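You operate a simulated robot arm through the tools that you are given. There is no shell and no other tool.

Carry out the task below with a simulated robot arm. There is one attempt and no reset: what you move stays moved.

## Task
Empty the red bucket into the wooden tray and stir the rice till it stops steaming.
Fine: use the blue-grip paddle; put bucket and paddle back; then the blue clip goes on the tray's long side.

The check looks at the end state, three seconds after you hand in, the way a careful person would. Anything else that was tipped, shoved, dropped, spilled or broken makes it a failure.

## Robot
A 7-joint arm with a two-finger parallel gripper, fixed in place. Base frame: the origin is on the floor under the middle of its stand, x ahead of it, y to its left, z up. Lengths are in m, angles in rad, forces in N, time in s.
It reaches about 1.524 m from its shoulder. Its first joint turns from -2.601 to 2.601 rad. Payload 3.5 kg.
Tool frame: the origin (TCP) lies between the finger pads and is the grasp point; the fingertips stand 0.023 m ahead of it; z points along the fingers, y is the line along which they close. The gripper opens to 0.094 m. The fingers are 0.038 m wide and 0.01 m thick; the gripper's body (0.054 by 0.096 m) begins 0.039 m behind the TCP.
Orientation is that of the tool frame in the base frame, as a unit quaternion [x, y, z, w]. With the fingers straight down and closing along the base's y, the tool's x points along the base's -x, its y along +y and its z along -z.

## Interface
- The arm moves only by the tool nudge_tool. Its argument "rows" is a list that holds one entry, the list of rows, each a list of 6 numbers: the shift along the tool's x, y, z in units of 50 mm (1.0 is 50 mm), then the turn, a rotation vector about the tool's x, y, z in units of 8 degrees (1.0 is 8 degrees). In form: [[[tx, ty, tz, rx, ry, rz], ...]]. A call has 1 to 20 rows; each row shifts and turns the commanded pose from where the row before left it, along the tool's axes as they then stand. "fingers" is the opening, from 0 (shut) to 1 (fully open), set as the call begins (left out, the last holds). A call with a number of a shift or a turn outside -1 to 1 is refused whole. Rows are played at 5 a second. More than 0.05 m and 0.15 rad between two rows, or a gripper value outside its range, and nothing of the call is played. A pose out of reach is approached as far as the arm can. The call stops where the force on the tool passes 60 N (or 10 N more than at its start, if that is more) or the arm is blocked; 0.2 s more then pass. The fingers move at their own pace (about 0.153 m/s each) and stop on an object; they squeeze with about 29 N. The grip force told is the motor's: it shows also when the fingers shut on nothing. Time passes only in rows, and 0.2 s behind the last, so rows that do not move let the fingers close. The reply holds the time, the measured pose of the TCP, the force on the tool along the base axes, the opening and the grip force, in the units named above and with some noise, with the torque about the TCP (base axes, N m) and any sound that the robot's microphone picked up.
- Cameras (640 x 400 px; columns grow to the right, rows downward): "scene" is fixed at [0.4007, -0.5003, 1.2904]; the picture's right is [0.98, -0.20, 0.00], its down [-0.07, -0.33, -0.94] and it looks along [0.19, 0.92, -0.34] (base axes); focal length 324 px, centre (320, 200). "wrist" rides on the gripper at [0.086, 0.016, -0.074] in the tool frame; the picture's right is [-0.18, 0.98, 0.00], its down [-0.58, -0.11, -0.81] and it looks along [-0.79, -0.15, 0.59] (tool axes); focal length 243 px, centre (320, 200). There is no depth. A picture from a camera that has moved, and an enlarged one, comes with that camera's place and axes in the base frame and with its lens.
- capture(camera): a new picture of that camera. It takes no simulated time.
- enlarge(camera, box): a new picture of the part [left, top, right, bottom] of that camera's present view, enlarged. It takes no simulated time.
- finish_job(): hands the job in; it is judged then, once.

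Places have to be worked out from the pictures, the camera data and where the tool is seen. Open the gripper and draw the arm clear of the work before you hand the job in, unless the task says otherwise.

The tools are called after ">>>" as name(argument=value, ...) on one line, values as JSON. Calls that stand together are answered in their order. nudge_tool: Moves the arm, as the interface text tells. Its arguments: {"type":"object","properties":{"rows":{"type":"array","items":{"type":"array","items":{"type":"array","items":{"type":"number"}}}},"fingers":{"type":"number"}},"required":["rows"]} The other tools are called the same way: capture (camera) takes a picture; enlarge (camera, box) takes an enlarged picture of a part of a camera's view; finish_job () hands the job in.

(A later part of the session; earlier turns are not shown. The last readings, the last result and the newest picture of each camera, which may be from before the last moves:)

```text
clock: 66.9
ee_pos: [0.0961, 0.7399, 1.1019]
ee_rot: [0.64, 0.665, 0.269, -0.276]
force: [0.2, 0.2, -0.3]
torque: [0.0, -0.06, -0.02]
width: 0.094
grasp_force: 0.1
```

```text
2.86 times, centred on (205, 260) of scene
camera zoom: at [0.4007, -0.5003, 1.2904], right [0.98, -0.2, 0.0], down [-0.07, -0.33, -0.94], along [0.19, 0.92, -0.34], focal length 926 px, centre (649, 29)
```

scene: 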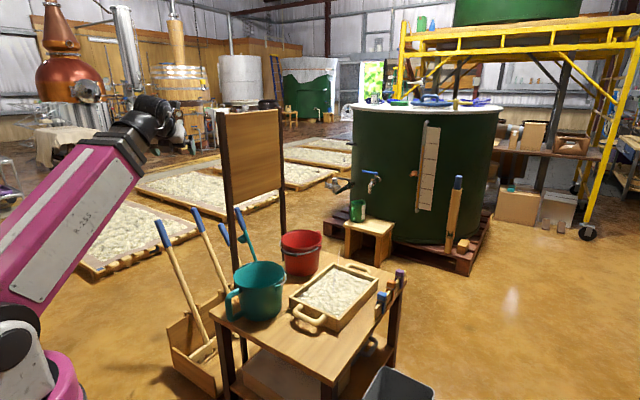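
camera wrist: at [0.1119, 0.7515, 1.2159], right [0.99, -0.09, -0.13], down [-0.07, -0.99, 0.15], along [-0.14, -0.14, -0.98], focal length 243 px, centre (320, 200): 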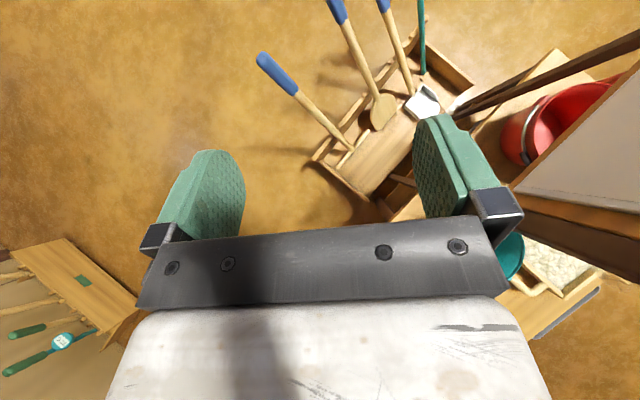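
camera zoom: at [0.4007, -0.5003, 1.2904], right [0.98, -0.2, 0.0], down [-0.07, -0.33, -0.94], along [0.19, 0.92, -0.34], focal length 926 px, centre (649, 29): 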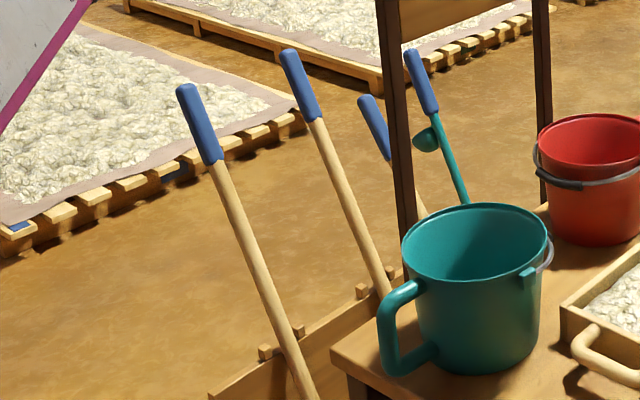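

Both views agree: the paddle shaft stands at u ≈ 0.856, leaning 24° toward +v, with top at z ≈ 0.69 and blade junction at z ≈ 0.21. The scraper is about 11 cm to its right and the rake 20 cm to its left. Before grasping, I rehearse with empty fingers whether the arm can hold a level gripper close in, which carrying the paddle past the upright will need.

>>> nudge_tool(rows=[[[0, 0, 0, 0, 1, 0], [0, 0, 0, 0, 1, 0], [0, 0, 0, 0, 1, 0], [0, 0, 0, 0, 1, 0], [0, 0, 0, 0, 0.5, 0], [0, 0, -0.7, 0, 0, 0], [0, 0, -0.7, 0, 0, 0], [0, 0, -0.7, 0, 0, 0]]], fingers=1)

>>> capture(camera="scene")

```text
clock: 68.7
ee_pos: [0.1031, 0.6381, 1.1209]
ee_rot: [0.525, 0.548, 0.452, -0.468]
force: [-1.1, 0.1, 0.7]
torque: [-0.04, 0.01, -0.05]
width: 0.0941
grasp_force: 0.0
out of reach, approached as far as the arm can: row 8
```

```text
taken
```

scene: 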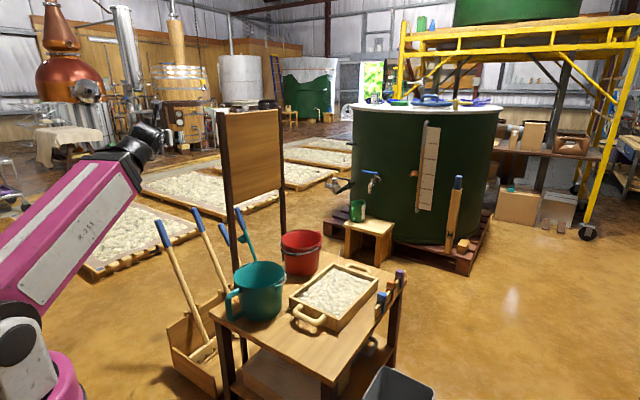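

The level gripper reaches in to a radius of about 0.65 m at z 1.12, enough to pass the upright (0.74 m). Now I roll the tool so its x axis lies along the leaning shaft, and move out to (0.12, 0.85, 1.0).

>>> nudge_tool(rows=[[[-0.177, -0.192, 0.5, -0.475, -0.218, -0.534], [-0.177, -0.192, 0.5, -0.475, -0.218, -0.534], [-0.177, -0.192, 0.6, -0.475, -0.218, -0.534], [-0.177, -0.192, 0.77, -0.475, -0.218, -0.534], [-0.177, -0.192, 0.77, 0, 0, 0], [-0.177, -0.192, 0.77, 0, 0, 0], [0, 0, 0.6, 0, 0, 0]]], fingers=1)

>>> capture(camera="wrist")

>>> capture(camera="scene")

```text
clock: 70.3
ee_pos: [0.0914, 0.8484, 1.0096]
ee_rot: [0.522, 0.582, 0.553, -0.289]
force: [-0.3, 0.0, -0.6]
torque: [-0.02, 0.01, 0.02]
width: 0.0942
grasp_force: 0.0
```

```text
taken
camera wrist: at [0.0641, 0.8017, 1.1125], right [0.96, -0.21, 0.17], down [-0.13, -0.91, -0.39], along [0.23, 0.35, -0.91], focal length 243 px, centre (320, 200)
```

wrist: 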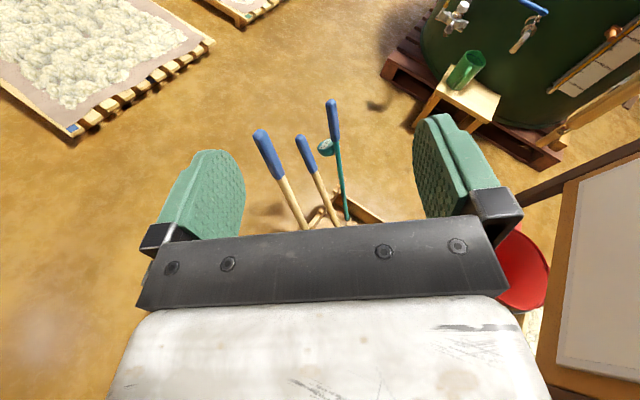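

```text
taken
```

scene: 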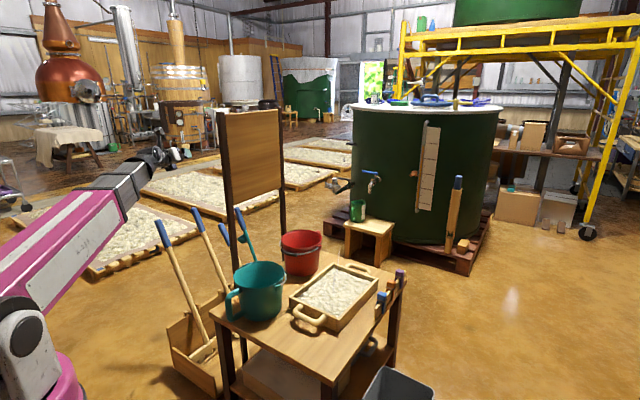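

The tool is aligned with the shaft, and this view confirms the paddle's position to within about a centimetre (boundary of the blue grip near (0.12, 1.08, 0.57)). I lower toward the pre-grasp point, 15 cm short of the shaft, in two stages.

>>> nudge_tool(rows=[[[-0.811, -0.248, 0.279, 0, 0, 0], [-0.811, -0.248, 0.279, 0, 0, 0], [-0.811, -0.248, 0.279, 0, 0, 0], [-0.811, -0.248, 0.279, 0, 0, 0], [-0.811, -0.248, 0.279, 0, 0, 0], [-0.811, -0.248, 0.279, 0, 0, 0], [-0.811, -0.248, 0.279, 0, 0, 0], [-0.811, -0.248, 0.279, 0, 0, 0]]], fingers=1)

>>> capture(camera="wrist")

>>> capture(camera="scene")

```text
clock: 72.1
ee_pos: [0.1484, 0.8675, 0.6721]
ee_rot: [0.522, 0.582, 0.553, -0.29]
force: [0.4, -0.2, 0.9]
torque: [0.02, 0.0, -0.03]
width: 0.0939
grasp_force: 0.0
out of reach, approached as far as the arm can: row 3, 4, 5, 6, 7
```

```text
taken
camera wrist: at [0.1205, 0.8213, 0.7734], right [0.96, -0.21, 0.17], down [-0.13, -0.91, -0.39], along [0.23, 0.35, -0.91], focal length 243 px, centre (320, 200)
```

wrist: 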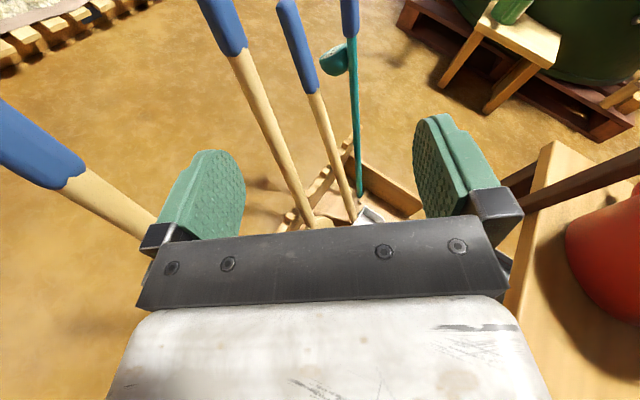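

```text
taken
```

scene: 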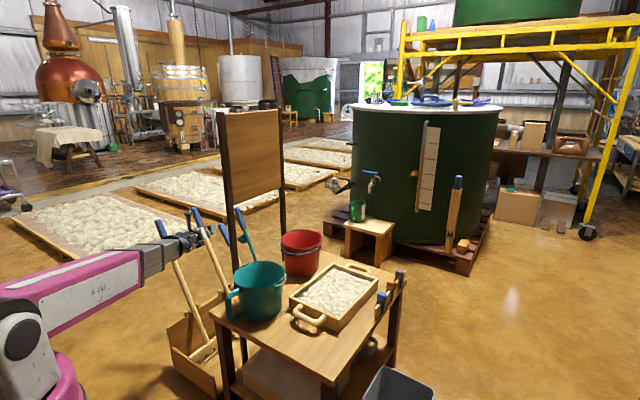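

The arm deviated slightly because it is folded tight, but it is clear: the rake is on the left, the paddle shaft straight ahead. I continue down and outward to 10 cm short of the grasp point.

>>> nudge_tool(rows=[[[-0.693, -0.318, 0.417, 0, 0, 0], [-0.693, -0.318, 0.417, 0, 0, 0], [-0.693, -0.318, 0.417, 0, 0, 0], [-0.693, -0.318, 0.417, 0, 0, 0], [-0.693, -0.318, 0.417, 0, 0, 0]]], fingers=1)

>>> capture(camera="wrist")

>>> capture(camera="scene")

```text
clock: 73.3
ee_pos: [0.1518, 0.9324, 0.4622]
ee_rot: [0.522, 0.582, 0.553, -0.29]
force: [0.2, 0.5, -0.4]
torque: [-0.01, 0.02, 0.0]
width: 0.094
grasp_force: 0.1
```

```text
taken
camera wrist: at [0.1241, 0.8855, 0.5643], right [0.96, -0.21, 0.17], down [-0.13, -0.91, -0.39], along [0.23, 0.35, -0.91], focal length 243 px, centre (320, 200)
```

wrist: 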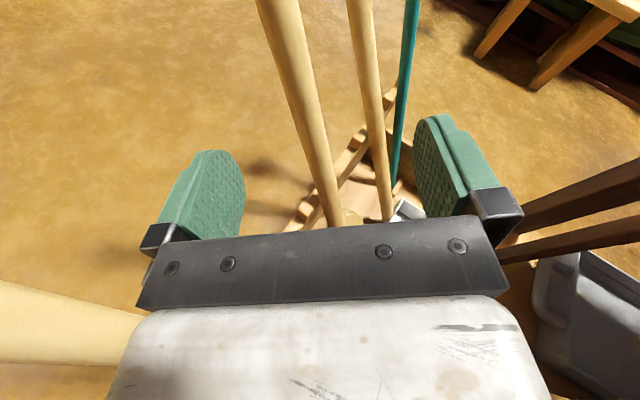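

```text
taken
```

scene: 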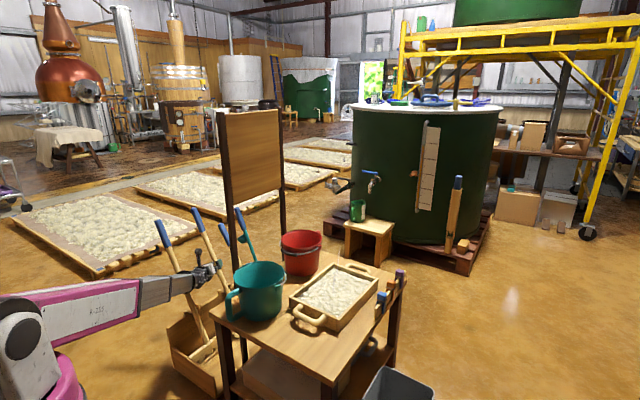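

The shaft lies about 19 mm left of the tool axis and 11.6 cm ahead, about 30 mm thick. I correct sideways and advance until the shaft is between the fingers.

>>> nudge_tool(rows=[[[-0.25, -0.2, 0.2, 0, 0, 0], [-0.25, -0.18, 0.3, 0, 0, 0], [0, 0, 0.45, 0, 0, 0], [0, 0, 0.45, 0, 0, 0], [0, 0, 0.3, 0, 0, 0]]], fingers=1)

>>> capture(camera="wrist")

```text
clock: 74.5
ee_pos: [0.1589, 1.0044, 0.4165]
ee_rot: [0.522, 0.581, 0.553, -0.29]
force: [0.0, -0.8, 0.0]
torque: [-0.01, 0.02, -0.01]
width: 0.0938
grasp_force: 0.0
```

```text
taken
camera wrist: at [0.1322, 0.9591, 0.5176], right [0.96, -0.21, 0.17], down [-0.13, -0.91, -0.39], along [0.23, 0.35, -0.91], focal length 243 px, centre (320, 200)
```

wrist: 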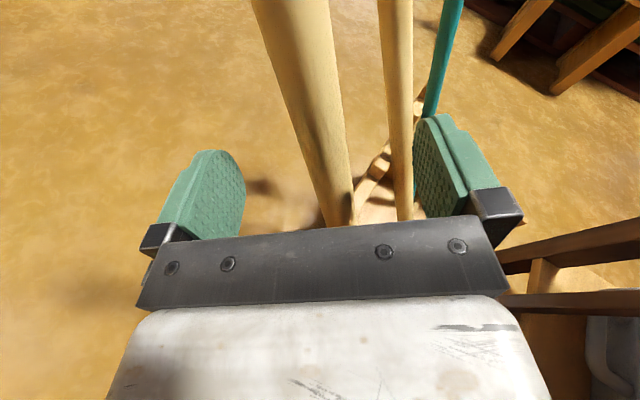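

The shaft is now centred on the tool axis, with about 3 cm left to go. I advance that and close the fingers.

>>> nudge_tool(rows=[[[0, 0, 0.32, 0, 0, 0], [0, 0, 0.3, 0, 0, 0]]], fingers=1)

>>> nudge_tool(rows=[[[0, 0, 0, 0, 0, 0], [0, 0, 0, 0, 0, 0], [0, 0, 0, 0, 0, 0], [0, 0, 0, 0, 0, 0]]], fingers=0)

>>> capture(camera="wrist")

>>> enlarge(camera="scene", box=[140, 190, 270, 330])

```text
clock: 75.1
ee_pos: [0.1673, 1.0365, 0.4104]
ee_rot: [0.522, 0.582, 0.553, -0.289]
force: [0.0, -0.1, -0.3]
torque: [0.02, 0.01, -0.01]
width: 0.0939
grasp_force: 0.0
```

```text
clock: 76.1
ee_pos: [0.1678, 1.0353, 0.4108]
ee_rot: [0.522, 0.582, 0.553, -0.289]
force: [4.8, -2.3, 0.7]
torque: [-0.16, -0.65, 0.15]
width: 0.0252
grasp_force: 29.7
```

```text
taken
camera wrist: at [0.1407, 0.9892, 0.5119], right [0.96, -0.21, 0.17], down [-0.13, -0.91, -0.39], along [0.23, 0.35, -0.91], focal length 243 px, centre (320, 200)
```

wrist: 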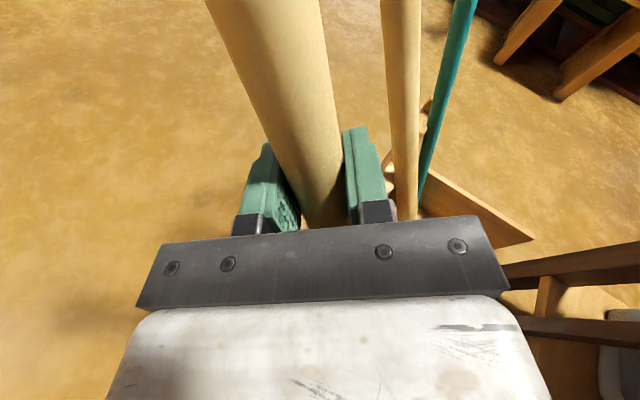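

```text
2.86 times, centred on (205, 260) of scene
camera zoom: at [0.4007, -0.5003, 1.2904], right [0.98, -0.2, 0.0], down [-0.07, -0.33, -0.94], along [0.19, 0.92, -0.34], focal length 926 px, centre (649, 29)
```

zoom: 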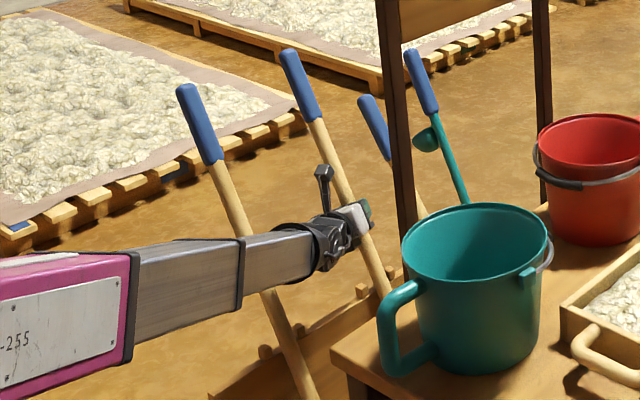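

The shaft is held (25 mm, 30 N) and the rake and scraper have not moved. I note the grasp pose for the return: (0.168, 1.035, 0.411). I lift straight up 5 cm first and check the load.

>>> nudge_tool(rows=[[[0.23, 0.086, -0.056, 0, 0, 0], [0.23, 0.086, -0.056, 0, 0, 0], [0.23, 0.086, -0.056, 0, 0, 0], [0.23, 0.086, -0.056, 0, 0, 0]]], fingers=0)

>>> enlarge(camera="scene", box=[140, 190, 270, 330])

>>> capture(camera="wrist")

```text
clock: 77.1
ee_pos: [0.1657, 1.0359, 0.4605]
ee_rot: [0.522, 0.582, 0.553, -0.289]
force: [-0.8, 0.2, -3.0]
torque: [0.11, 0.1, -0.04]
width: 0.0253
grasp_force: 29.1
```

```text
2.86 times, centred on (205, 260) of scene
camera zoom: at [0.4007, -0.5003, 1.2904], right [0.98, -0.2, 0.0], down [-0.07, -0.33, -0.94], along [0.19, 0.92, -0.34], focal length 926 px, centre (649, 29)
```

zoom: 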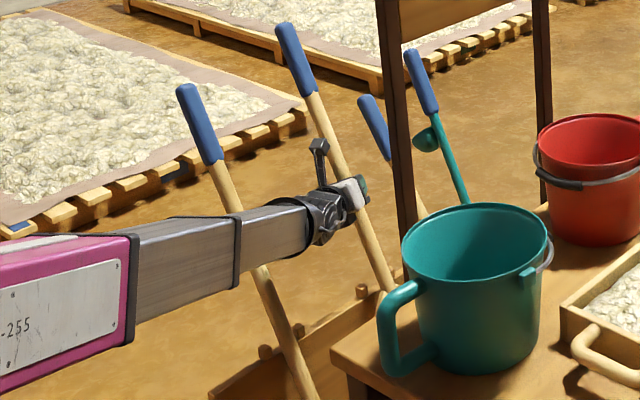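

```text
taken
camera wrist: at [0.1389, 0.9888, 0.5617], right [0.96, -0.21, 0.17], down [-0.13, -0.91, -0.39], along [0.23, 0.35, -0.91], focal length 243 px, centre (320, 200)
```

wrist: 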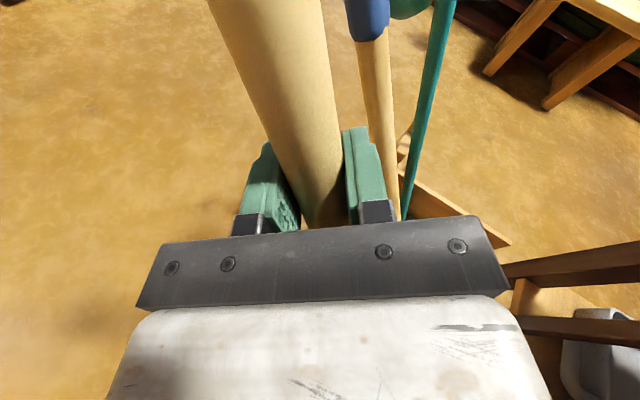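

The paddle comes up cleanly, 3 N. I lift another 30 cm to clear the box wall and pegs.

>>> nudge_tool(rows=[[[0.685, 0.256, -0.166, 0, 0, 0], [0.685, 0.256, -0.166, 0, 0, 0], [0.685, 0.256, -0.166, 0, 0, 0], [0.685, 0.256, -0.166, 0, 0, 0], [0.685, 0.256, -0.166, 0, 0, 0], [0.685, 0.256, -0.166, 0, 0, 0], [0.685, 0.256, -0.166, 0, 0, 0], [0.685, 0.256, -0.166, 0, 0, 0]]], fingers=0)

>>> capture(camera="scene")

>>> capture(camera="wrist")

```text
clock: 78.9
ee_pos: [0.1701, 1.0342, 0.7568]
ee_rot: [0.499, 0.6, 0.566, -0.266]
force: [-2.1, 0.5, -3.8]
torque: [0.39, 1.08, -0.24]
width: 0.0252
grasp_force: 29.4
```

```text
taken
```

scene: 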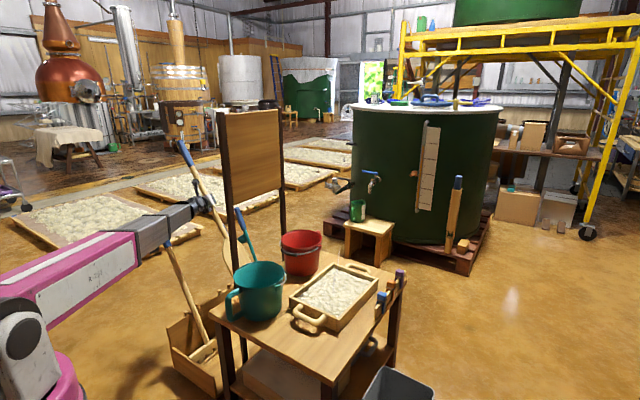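

```text
taken
camera wrist: at [0.1338, 0.9897, 0.858], right [0.95, -0.19, 0.25], down [-0.09, -0.92, -0.38], along [0.3, 0.34, -0.89], focal length 243 px, centre (320, 200)
```

wrist: 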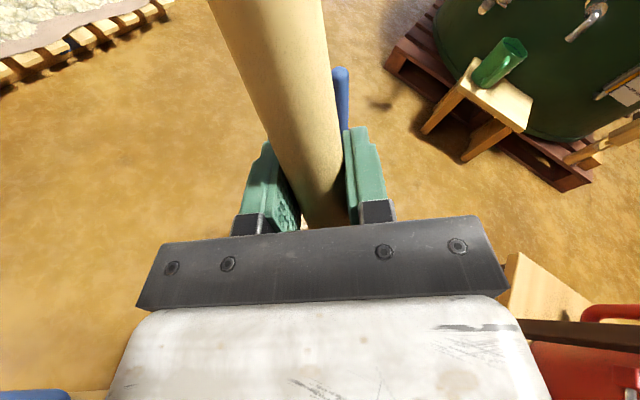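

There is an unexpected torque of about 1.1 N·m and the tool has been twisted about 4°, as if the blade is touching something near its lower end. I look closely before moving on.

>>> enlarge(camera="scene", box=[150, 120, 300, 330])

>>> enlarge(camera="scene", box=[200, 220, 260, 290])

>>> enlarge(camera="wrist", box=[480, 230, 640, 400])

```text
1.90 times, centred on (225, 225) of scene
camera zoom: at [0.4007, -0.5003, 1.2904], right [0.98, -0.2, 0.0], down [-0.07, -0.33, -0.94], along [0.19, 0.92, -0.34], focal length 617 px, centre (501, 152)
```

zoom: 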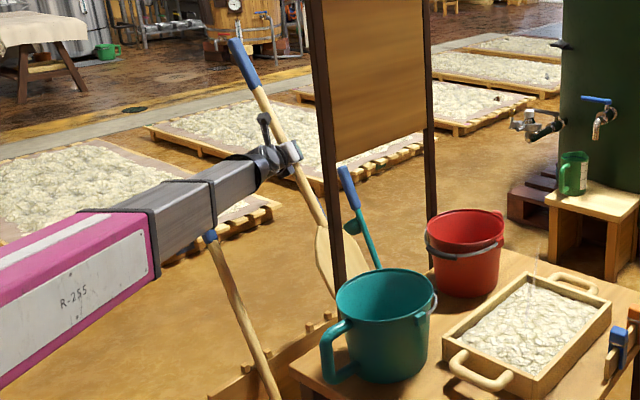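

```text
5.71 times, centred on (230, 255) of scene
camera zoom: at [0.4007, -0.5003, 1.2904], right [0.98, -0.2, 0.0], down [-0.07, -0.33, -0.94], along [0.19, 0.92, -0.34], focal length 1852 px, centre (834, -114)
```

zoom: 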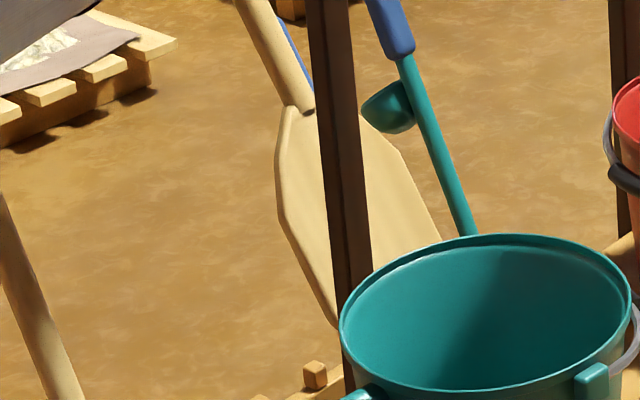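

```text
2.35 times, centred on (560, 315) of wrist
camera zoom: at [0.1338, 0.9897, 0.858], right [0.95, -0.19, 0.25], down [-0.09, -0.92, -0.38], along [0.3, 0.34, -0.89], focal length 571 px, centre (-245, -71)
```

zoom: 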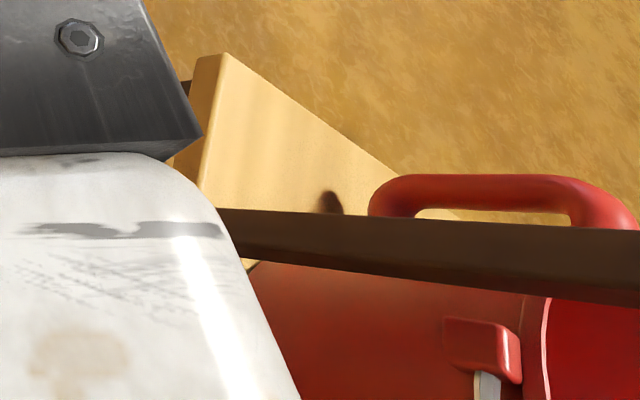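

The picture shows the blade hanging free of the box wall, with no obvious contact. I let a moment pass with a zero row and read the forces again.

>>> nudge_tool(rows=[[[0, 0, 0, 0, 0, 0], [0, 0, 0, 0, 0, 0]]], fingers=0)

```text
clock: 79.5
ee_pos: [0.1663, 1.0351, 0.7571]
ee_rot: [0.522, 0.582, 0.553, -0.289]
force: [-0.1, 0.3, -3.3]
torque: [0.13, 0.09, -0.02]
width: 0.0254
grasp_force: 28.7
```

That was only motion lag; at rest the load is just the paddle's weight. I draw back and up toward (0.14, 0.92, 0.95), then turn the paddle vertical, away from the neighbours and the upright.

>>> nudge_tool(rows=[[[0.503, 0.199, -0.527, 0, 0, 0], [0.503, 0.199, -0.527, 0, 0, 0], [0.503, 0.199, -0.527, 0, 0, 0], [0.503, 0.199, -0.527, 0, 0, 0], [0.503, 0.199, -0.527, 0, 0, 0], [0.503, 0.199, -0.527, 0, 0, 0], [0, 0, 0, 0.246, 0.453, 0.601], [0, 0, 0, 0.246, 0.453, 0.601], [0, 0, 0, 0.246, 0.453, 0.601], [0, 0, 0, 0.246, 0.453, 0.601], [0, 0, 0, 0, 0, 0]]], fingers=0)

>>> capture(camera="scene")

>>> capture(camera="wrist")

```text
clock: 81.9
ee_pos: [0.045, 0.9363, 0.9257]
ee_rot: [0.521, 0.48, 0.536, -0.459]
force: [0.0, 0.9, -3.9]
torque: [0.03, 0.05, -0.01]
width: 0.0254
grasp_force: 28.6
out of reach, approached as far as the arm can: row 3, 4, 5, 6, 7, 8, 9, 10
```

```text
taken
```

scene: 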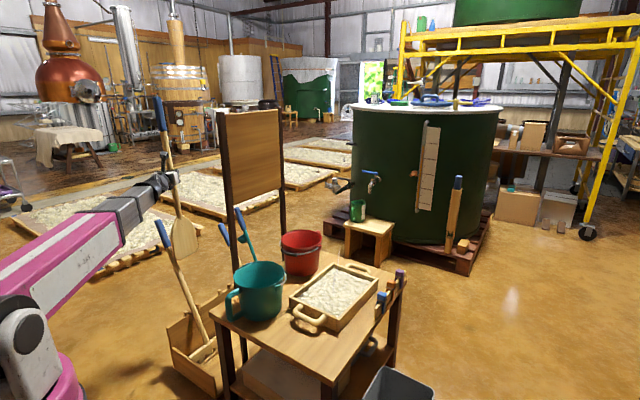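

```text
taken
camera wrist: at [0.0507, 0.8627, 1.0133], right [0.98, -0.12, -0.15], down [-0.18, -0.79, -0.58], along [-0.05, 0.6, -0.8], focal length 243 px, centre (320, 200)
```

wrist: 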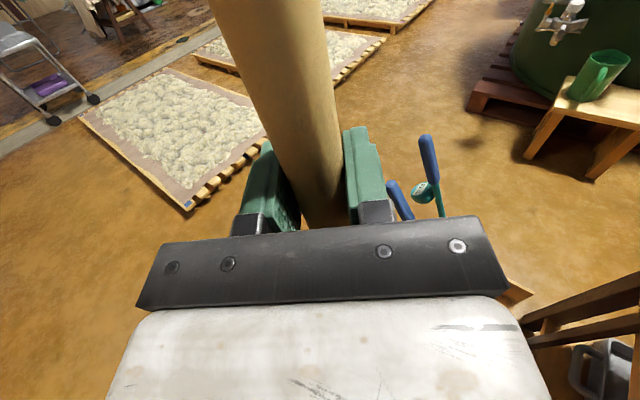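

The tool went left further than asked (a reach limit again), and the blade now hangs close beside the rake's grip without touching. I move right and up first, away from the rake.

>>> nudge_tool(rows=[[[0.5, 0.4, 0, 0, 0, 0], [0.45, 0.65, 0, 0, 0, 0], [0.3, 0.65, 0, 0, 0, 0], [0, 0, 0, 0, 0, 0]]], fingers=0)

>>> capture(camera="scene")

```text
clock: 82.9
ee_pos: [0.0781, 0.9364, 0.975]
ee_rot: [0.528, 0.466, 0.548, -0.451]
force: [0.3, -0.4, -3.4]
torque: [0.02, -0.02, 0.03]
width: 0.0256
grasp_force: 29.1
out of reach, approached as far as the arm can: row 1, 2, 3
```

```text
taken
```

scene: 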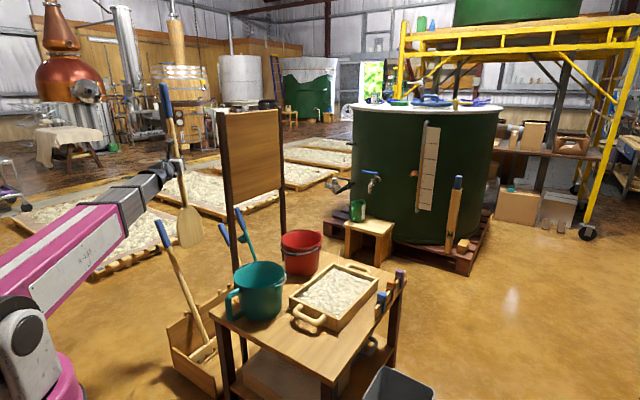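

The limit seems to be the wrist roll: pointing the tool a bit left of radial relieves it. I yaw 16° left about the paddle's own axis, then try shifting right again.

>>> nudge_tool(rows=[[[0, 0, 0, 0.5, 0, 0], [0, 0, 0, 0.5, 0, 0], [0, 0, 0, 0.5, 0, 0], [0, 0, 0, 0.5, 0, 0], [0, 0, 0, 0, 0, 0]]], fingers=0)

```text
clock: 84.1
ee_pos: [0.081, 0.9363, 0.9836]
ee_rot: [0.518, 0.454, 0.562, -0.459]
force: [-0.3, 0.7, -3.1]
torque: [-0.01, 0.01, -0.02]
width: 0.0257
grasp_force: 28.7
out of reach, approached as far as the arm can: row 1, 2, 3, 4
```

Yawing left is what is blocked here, so the wrist seems to be in a twisted branch near its straight-line singularity. I pitch the tool down about 32° to bend the wrist properly; the blade swings toward the base through free space.

>>> nudge_tool(rows=[[[0, 0, 0, 0, -0.7, 0], [0, 0, 0, 0, -0.7, 0], [0, 0, 0, 0, -0.7, 0], [0, 0, 0, 0, -0.7, 0], [0, 0, 0, 0, -0.7, 0], [0, 0, 0, 0, -0.5, 0], [0, 0, 0, 0, 0, 0]]], fingers=0)

>>> capture(camera="scene")

```text
clock: 85.7
ee_pos: [-0.0196, 0.9466, 0.9534]
ee_rot: [0.652, 0.563, 0.406, -0.307]
force: [-0.1, -1.1, -2.7]
torque: [0.18, -0.04, -0.02]
width: 0.0254
grasp_force: 28.4
out of reach, approached as far as the arm can: row 1, 2, 3, 4, 5, 6
```

```text
taken
```

scene: 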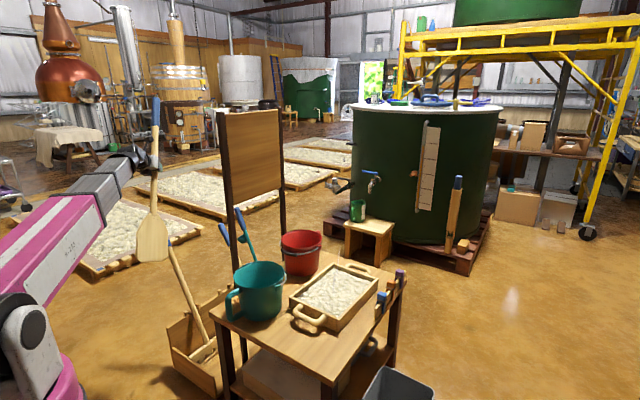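

The tool again drifted left while pitching. I look at the arm's shape more closely to understand which joint is limiting before trying more.

>>> enlarge(camera="scene", box=[0, 80, 240, 400])

>>> capture(camera="wrist")

```text
1.25 times, centred on (120, 240) of scene
camera zoom: at [0.4007, -0.5003, 1.2904], right [0.98, -0.2, 0.0], down [-0.07, -0.33, -0.94], along [0.19, 0.92, -0.34], focal length 405 px, centre (570, 150)
```

zoom: 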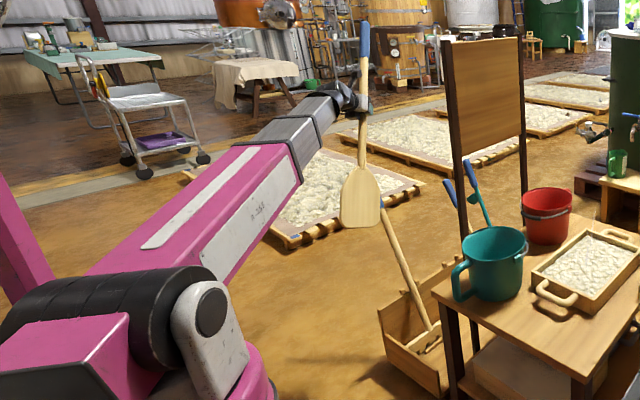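

```text
taken
camera wrist: at [-0.0133, 0.9231, 1.0674], right [0.96, -0.27, -0.1], down [-0.28, -0.95, -0.12], along [-0.07, 0.15, -0.99], focal length 243 px, centre (320, 200)
```

wrist: 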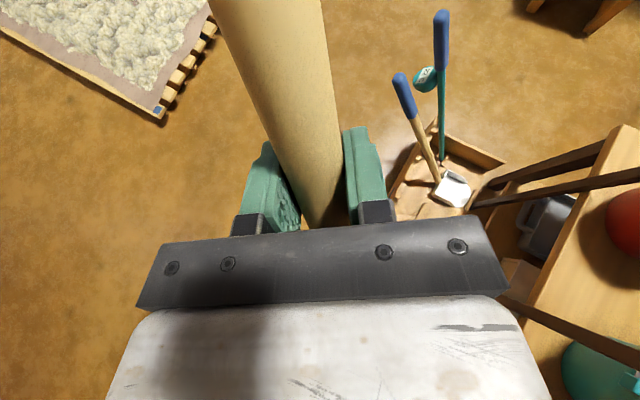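

The arm has passed through a wrist-straight singularity on the way in, so the forearm roll must unwind the same way: tool kept right of the arm plane while pitching further down. I pitch 24° more, slowly, with a small lift.

>>> nudge_tool(rows=[[[0.2, 0, -0.15, 0, -0.4, 0], [0.2, 0, -0.15, 0, -0.4, 0], [0.2, 0, -0.15, 0, -0.4, 0], [0.2, 0, -0.15, 0, -0.4, 0], [0.1, 0, -0.15, 0, -0.4, 0], [0, 0, 0, 0, -0.4, 0], [0, 0, 0, 0, -0.4, 0], [0, 0, 0, 0, 0, 0]]], fingers=0)

>>> capture(camera="scene")

```text
clock: 87.5
ee_pos: [-0.1097, 0.9438, 0.9928]
ee_rot: [0.708, 0.605, 0.302, -0.201]
force: [0.7, -0.3, -3.4]
torque: [0.31, -0.04, 0.0]
width: 0.0255
grasp_force: 28.4
out of reach, approached as far as the arm can: row 1, 2, 3, 4, 5, 6, 7
```

```text
taken
```

scene: 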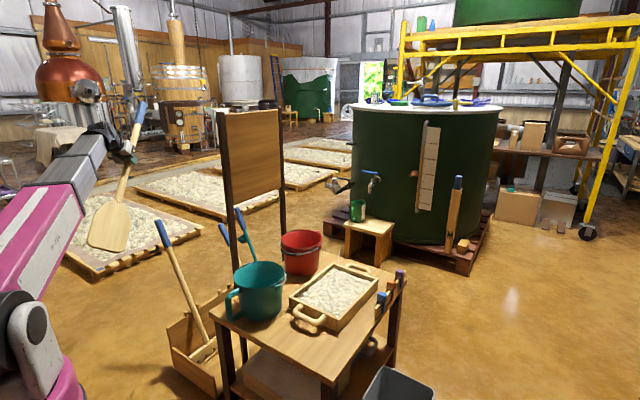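

The forearm roll is wound so that the tool may only point to the right of the arm's plane, which is still usable: a level tool pointing 15° right of radial. The blade hangs near the rake, so I first raise it well above the rake's top before levelling.

>>> nudge_tool(rows=[[[0.5, 0.06, -0.55, 0, 0, 0], [0.5, 0.06, -0.55, 0, 0, 0], [0.5, 0.06, -0.55, 0, 0, 0], [0.4, 0.05, -0.44, 0, 0, 0], [0, 0, 0, 0, 0, 0]]], fingers=0)

>>> capture(camera="scene")

>>> capture(camera="wrist")

```text
clock: 88.7
ee_pos: [-0.1281, 0.9388, 1.1325]
ee_rot: [0.709, 0.605, 0.303, -0.2]
force: [0.3, 0.1, -2.8]
torque: [0.31, 0.03, 0.01]
width: 0.0256
grasp_force: 28.9
out of reach, approached as far as the arm can: row 1, 2, 3, 4
```

```text
taken
```

scene: 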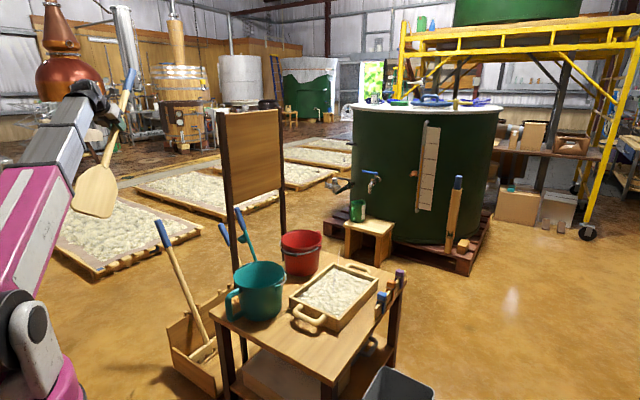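

```text
taken
camera wrist: at [-0.1185, 0.9526, 1.2472], right [0.95, -0.32, -0.04], down [-0.31, -0.93, 0.19], along [-0.1, -0.17, -0.98], focal length 243 px, centre (320, 200)
```

wrist: 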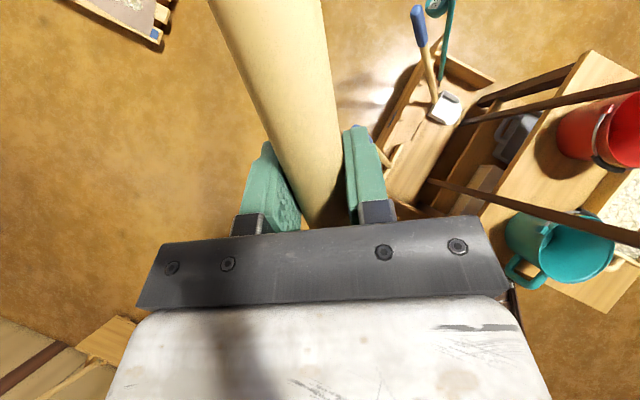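

The paddle is now clear above the rake. I draw it in toward the base by 15 cm, then level the tool so the paddle hangs vertical, well away from the rake.

>>> nudge_tool(rows=[[[-0.55, 0.14, -0.49, 0, 0, 0], [-0.55, 0.14, -0.49, 0, 0, 0], [-0.55, 0.14, -0.49, 0, 0, 0], [-0.55, 0.14, -0.49, 0, 0, 0], [0, 0, 0, 0, 0, 0]]], fingers=0)

>>> nudge_tool(rows=[[[0, 0, 0, 0, 0.5, 0], [0, 0, 0, 0, 0.5, 0], [0, 0, 0, 0, 0.5, 0], [0, 0, 0, 0, 0.5, 0], [0, 0, 0, 0, 0.5, 0], [0, 0, 0, 0, 0.5, 0], [0, 0, 0, 0, 0, 0]]], fingers=0)

>>> capture(camera="scene")

```text
clock: 89.9
ee_pos: [-0.1297, 0.7904, 1.1349]
ee_rot: [0.709, 0.605, 0.301, -0.202]
force: [-0.3, 0.6, -3.1]
torque: [0.26, -0.03, -0.04]
width: 0.0255
grasp_force: 28.8
```

```text
clock: 91.5
ee_pos: [-0.1287, 0.7911, 1.1331]
ee_rot: [0.63, 0.551, 0.438, -0.326]
force: [-0.7, -0.5, -4.1]
torque: [0.17, -0.01, 0.0]
width: 0.0255
grasp_force: 29.3
```

```text
taken
```

scene: 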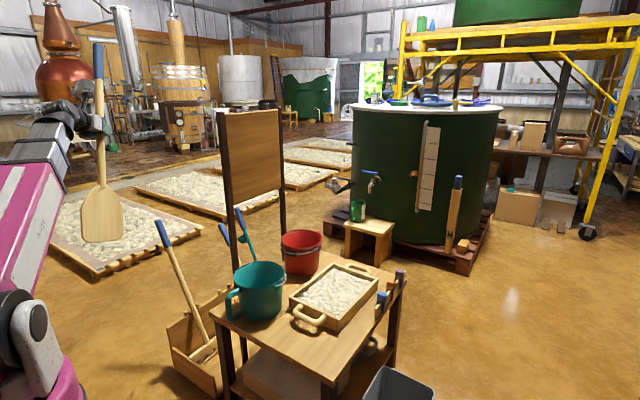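

No reach limits here. I continue levelling the remaining 24°.

>>> nudge_tool(rows=[[[0, 0, 0, 0, 0.5, 0], [0, 0, 0, 0, 0.5, 0], [0, 0, 0, 0, 0.5, 0], [0, 0, 0, 0, 0.5, 0], [0, 0, 0, 0, 0.5, 0], [0, 0, 0, 0, 0.3, 0], [0, 0, 0, 0, 0, 0]]], fingers=0)

>>> capture(camera="scene")

>>> capture(camera="wrist")

```text
clock: 93.1
ee_pos: [-0.1274, 0.7915, 1.1315]
ee_rot: [0.533, 0.477, 0.552, -0.429]
force: [0.3, -1.7, -2.2]
torque: [0.01, 0.0, 0.05]
width: 0.0251
grasp_force: 28.9
```

```text
taken
```

scene: 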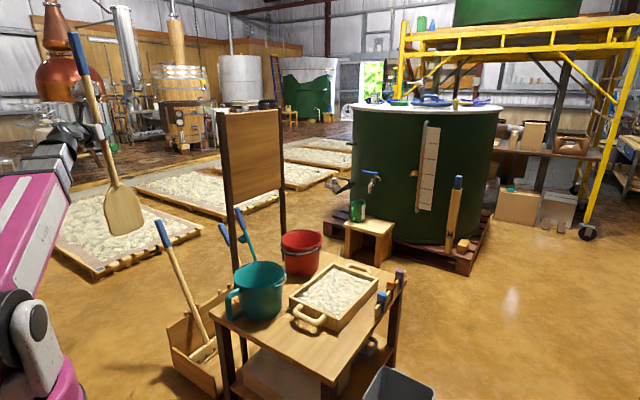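

```text
taken
camera wrist: at [-0.1309, 0.7195, 1.2224], right [0.98, -0.18, -0.11], down [-0.22, -0.79, -0.57], along [0.02, 0.58, -0.82], focal length 243 px, centre (320, 200)
```

wrist: 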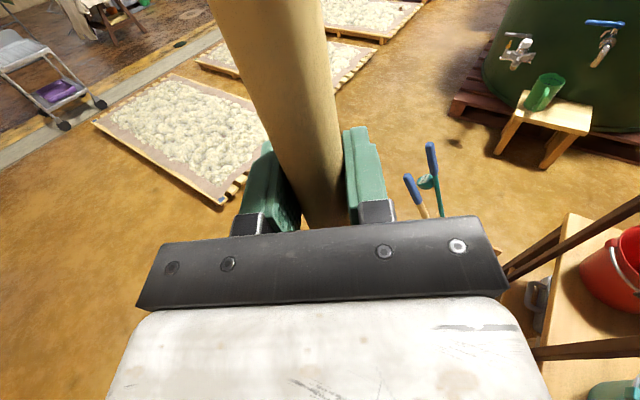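

The paddle hangs vertical and the wrist has margin now. I swing right around the base toward the gap left of the upright, staying high (blade bottom ≈ 0.76) and yawing the tool along.

>>> nudge_tool(rows=[[[0.16, 0.6, -0.25, -0.29, 0, 0], [0.16, 0.69, -0.25, -0.29, 0, 0], [0.16, 0.69, -0.25, -0.29, 0, 0], [0.16, 0.69, -0.25, -0.29, 0, 0], [0.16, 0.69, -0.25, -0.29, 0, 0], [0.16, 0.69, -0.25, -0.29, 0, 0], [0, 0, 0, 0, 0, 0]]], fingers=0)

>>> capture(camera="scene")

```text
clock: 94.7
ee_pos: [0.0385, 0.6633, 1.1983]
ee_rot: [0.581, 0.407, 0.607, -0.359]
force: [0.5, 0.3, -3.1]
torque: [0.05, -0.03, -0.01]
width: 0.0251
grasp_force: 29.2
```

```text
taken
```

scene: 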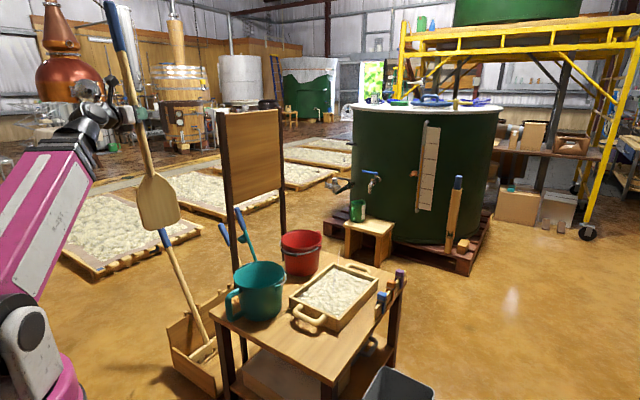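

The paddle is past the rake and the box, with 0.78 m under the blade. I keep swinging to (0.255, 0.58), passing about 10 cm inside the upright.

>>> nudge_tool(rows=[[[0, 0.762, 0.16, -0.42, 0, 0], [0, 0.762, 0.16, -0.42, 0, 0], [0, 0.762, 0.16, -0.42, 0, 0], [0, 0.762, 0.16, -0.42, 0, 0], [0, 0.762, 0.16, -0.42, 0, 0], [0, 0.762, 0.16, -0.42, 0, 0], [0, 0, 0, 0, 0, 0]]], fingers=0)

>>> capture(camera="scene")

>>> capture(camera="wrist")

```text
clock: 96.3
ee_pos: [0.2594, 0.58, 1.2149]
ee_rot: [0.635, 0.294, 0.669, -0.251]
force: [0.2, 0.0, -4.8]
torque: [0.01, 0.06, -0.01]
width: 0.0254
grasp_force: 28.8
```

```text
taken
```

scene: 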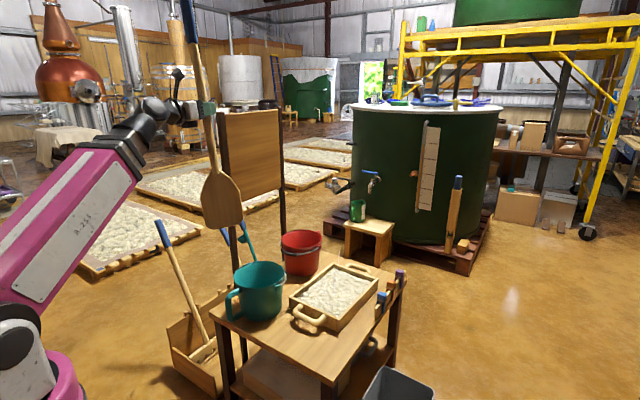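

```text
taken
camera wrist: at [0.2132, 0.52, 1.302], right [0.71, -0.7, -0.11], down [-0.6, -0.52, -0.6], along [0.36, 0.5, -0.79], focal length 243 px, centre (320, 200)
```

wrist: 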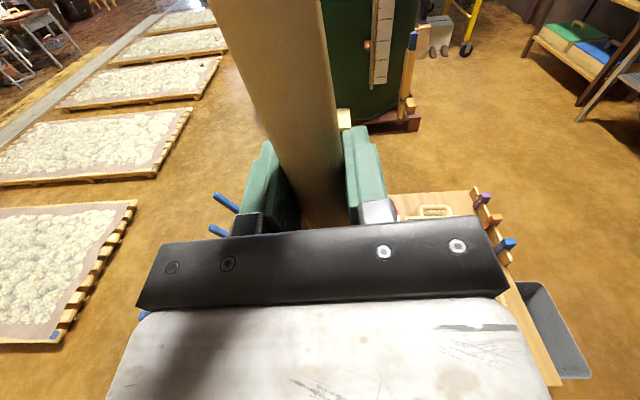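

Past the upright with room to spare. Next I carry the paddle over to (0.45, 0.47), yawing along, with the blade well above the teal jug.

>>> nudge_tool(rows=[[[-0.1, 0.673, 0.25, -0.375, 0, 0], [-0.1, 0.673, 0.295, -0.375, 0, 0], [-0.1, 0.673, 0.295, -0.375, 0, 0], [-0.1, 0.673, 0.295, -0.375, 0, 0], [-0.1, 0.673, 0.295, -0.375, 0, 0], [-0.1, 0.673, 0.295, -0.375, 0, 0], [0, 0, 0, 0, 0, 0]]], fingers=0)

>>> capture(camera="scene")

```text
clock: 97.9
ee_pos: [0.4519, 0.4755, 1.2027]
ee_rot: [0.667, 0.186, 0.706, -0.149]
force: [0.1, 0.4, -3.4]
torque: [0.05, 0.01, -0.03]
width: 0.0254
grasp_force: 28.8
```

```text
taken
```

scene: 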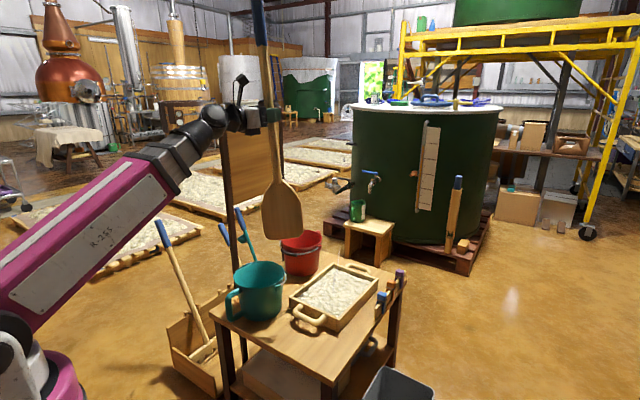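

The paddle is in front of the tray side now, held vertical. I take it out over the tray's centre with the blade bottom at about z 0.66.

>>> nudge_tool(rows=[[[-0.4, 0.069, 0.649, -0.125, 0, 0], [-0.433, 0.069, 0.649, -0.125, 0, 0], [-0.433, 0.069, 0.649, -0.125, 0, 0], [-0.433, 0.069, 0.649, -0.125, 0, 0], [-0.433, 0.069, 0.649, -0.125, 0, 0], [-0.433, 0.069, 0.649, -0.125, 0, 0], [0, 0, 0, 0, 0, 0]]], fingers=0)

>>> enlarge(camera="scene", box=[220, 120, 440, 340])

>>> capture(camera="wrist")

```text
clock: 99.5
ee_pos: [0.6479, 0.5327, 1.0826]
ee_rot: [0.673, 0.149, 0.715, -0.114]
force: [0.4, 0.0, -3.1]
torque: [0.04, 0.02, 0.02]
width: 0.0254
grasp_force: 29.4
```

```text
1.82 times, centred on (330, 230) of scene
camera zoom: at [0.4007, -0.5003, 1.2904], right [0.98, -0.2, 0.0], down [-0.07, -0.33, -0.94], along [0.19, 0.92, -0.34], focal length 589 px, centre (302, 146)
```

zoom: 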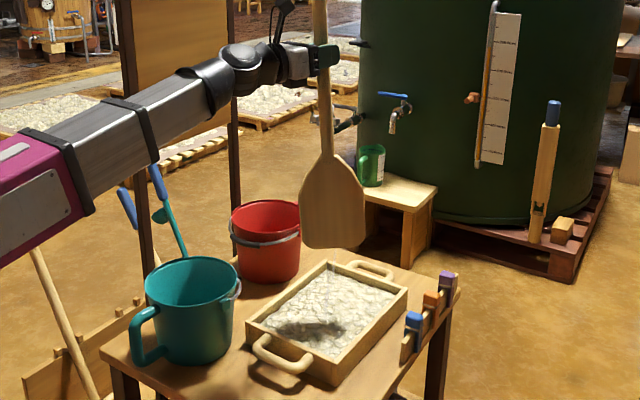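

```text
taken
camera wrist: at [0.5796, 0.4957, 1.1671], right [0.37, -0.92, -0.13], down [-0.75, -0.22, -0.63], along [0.55, 0.33, -0.77], focal length 243 px, centre (320, 200)
```

wrist: 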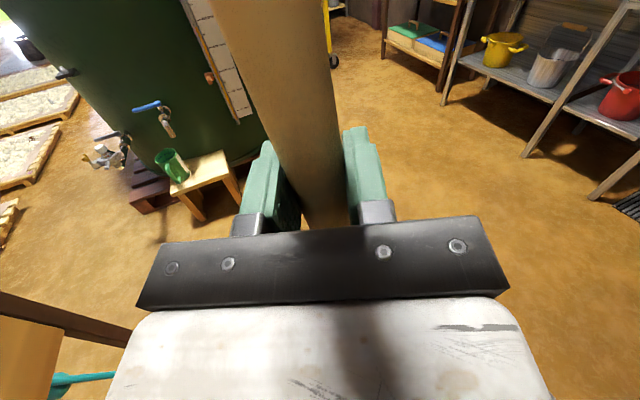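

The blade hangs over the tray; from the picture its bottom is about 0.39 m below the grip, blade width about 0.136 m. I check for steam, then lower the blade in stages.

>>> enlarge(camera="scene", box=[280, 210, 400, 330])

>>> nudge_tool(rows=[[[-0.6, 0, 0, 0, 0, 0], [-0.6, 0, 0, 0, 0, 0], [-0.6, 0, 0, 0, 0, 0], [-0.6, 0, 0, 0, 0, 0], [0, 0, 0, 0, 0, 0]]], fingers=0)

>>> enlarge(camera="scene", box=[270, 190, 410, 330])

```text
3.33 times, centred on (340, 270) of scene
camera zoom: at [0.4007, -0.5003, 1.2904], right [0.98, -0.2, 0.0], down [-0.07, -0.33, -0.94], along [0.19, 0.92, -0.34], focal length 1080 px, centre (253, -33)
```

zoom: 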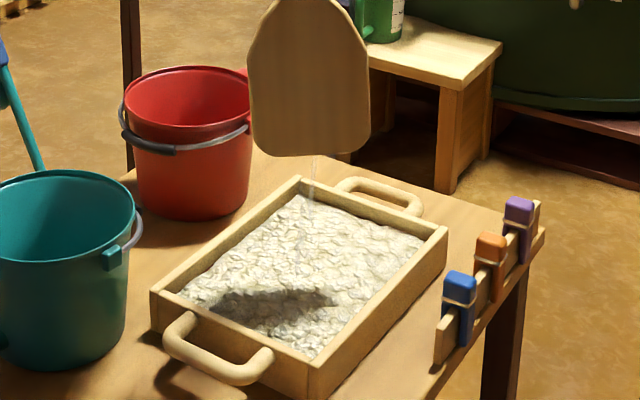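

```text
clock: 100.7
ee_pos: [0.6535, 0.5295, 0.9644]
ee_rot: [0.673, 0.149, 0.715, -0.115]
force: [0.6, -0.9, -3.5]
torque: [-0.01, 0.05, 0.03]
width: 0.0252
grasp_force: 29.1
```

```text
2.86 times, centred on (340, 260) of scene
camera zoom: at [0.4007, -0.5003, 1.2904], right [0.98, -0.2, 0.0], down [-0.07, -0.33, -0.94], along [0.19, 0.92, -0.34], focal length 926 px, centre (263, 29)
```

zoom: 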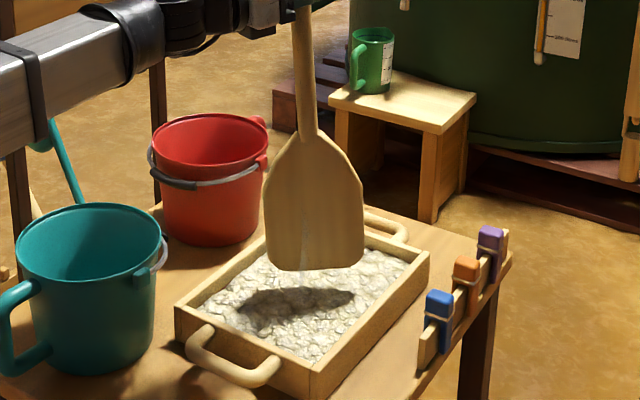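

A wisp of steam still rises from the rice. The blade is centred over the tray (u 0.844, v −0.118), its bottom at z ≈ 0.57. I lower it into the rice slowly, feeling for the tray floor.

>>> nudge_tool(rows=[[[-0.3, 0, 0, 0, 0, 0], [-0.3, 0, 0, 0, 0, 0], [-0.2, 0, 0, 0, 0, 0], [0, 0, 0, 0, 0, 0]]], fingers=0)

>>> enlarge(camera="scene", box=[270, 190, 410, 330])

```text
clock: 101.7
ee_pos: [0.656, 0.5271, 0.926]
ee_rot: [0.673, 0.149, 0.716, -0.114]
force: [1.3, -1.5, -3.2]
torque: [0.02, 0.04, -0.04]
width: 0.0256
grasp_force: 28.5
```

```text
2.86 times, centred on (340, 260) of scene
camera zoom: at [0.4007, -0.5003, 1.2904], right [0.98, -0.2, 0.0], down [-0.07, -0.33, -0.94], along [0.19, 0.92, -0.34], focal length 926 px, centre (263, 29)
```

zoom: 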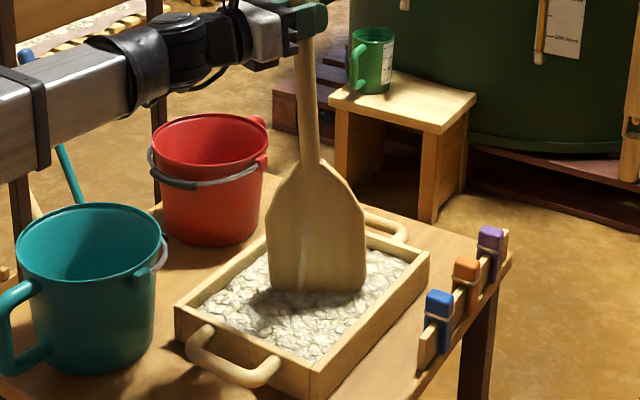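

The blade edge is about at the rice surface with no load yet. I lower another 1.2 cm.

>>> nudge_tool(rows=[[[-0.12, 0, 0, 0, 0, 0], [-0.12, 0, 0, 0, 0, 0], [0, 0, 0, 0, 0, 0]]], fingers=0)

>>> enlarge(camera="scene", box=[280, 220, 400, 330])

```text
clock: 102.5
ee_pos: [0.6572, 0.5265, 0.9138]
ee_rot: [0.673, 0.149, 0.715, -0.114]
force: [-0.3, 0.1, -2.8]
torque: [0.02, 0.03, -0.01]
width: 0.0254
grasp_force: 29.3
```

```text
3.64 times, centred on (340, 275) of scene
camera zoom: at [0.4007, -0.5003, 1.2904], right [0.98, -0.2, 0.0], down [-0.07, -0.33, -0.94], along [0.19, 0.92, -0.34], focal length 1179 px, centre (247, -73)
```

zoom: 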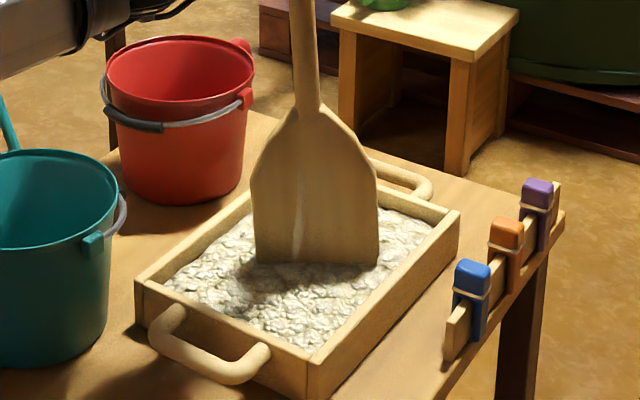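

The blade just enters the rice. I go 1 cm deeper, then make a first careful stroke along the tray's length.

>>> nudge_tool(rows=[[[-0.12, 0, 0, 0, 0, 0], [-0.08, 0, 0, 0, 0, 0], [0, 0, 0, 0, 0, 0]]], fingers=0)

>>> enlarge(camera="scene", box=[280, 220, 400, 330])

```text
clock: 103.3
ee_pos: [0.6575, 0.5255, 0.9034]
ee_rot: [0.673, 0.149, 0.716, -0.114]
force: [0.3, 0.0, 31.1]
torque: [0.07, 0.01, -0.01]
width: 0.0257
grasp_force: 29.0
```

```text
3.64 times, centred on (340, 275) of scene
camera zoom: at [0.4007, -0.5003, 1.2904], right [0.98, -0.2, 0.0], down [-0.07, -0.33, -0.94], along [0.19, 0.92, -0.34], focal length 1179 px, centre (247, -73)
```

zoom: 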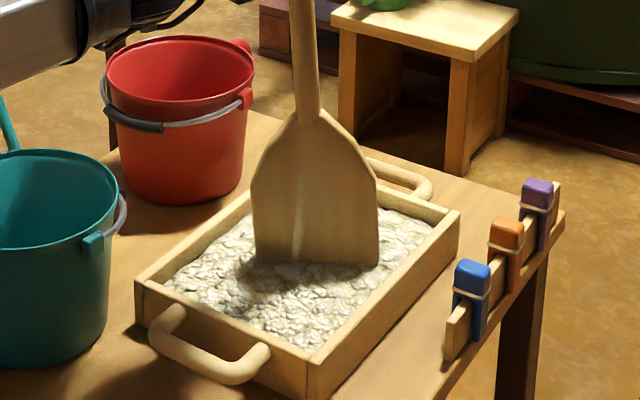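

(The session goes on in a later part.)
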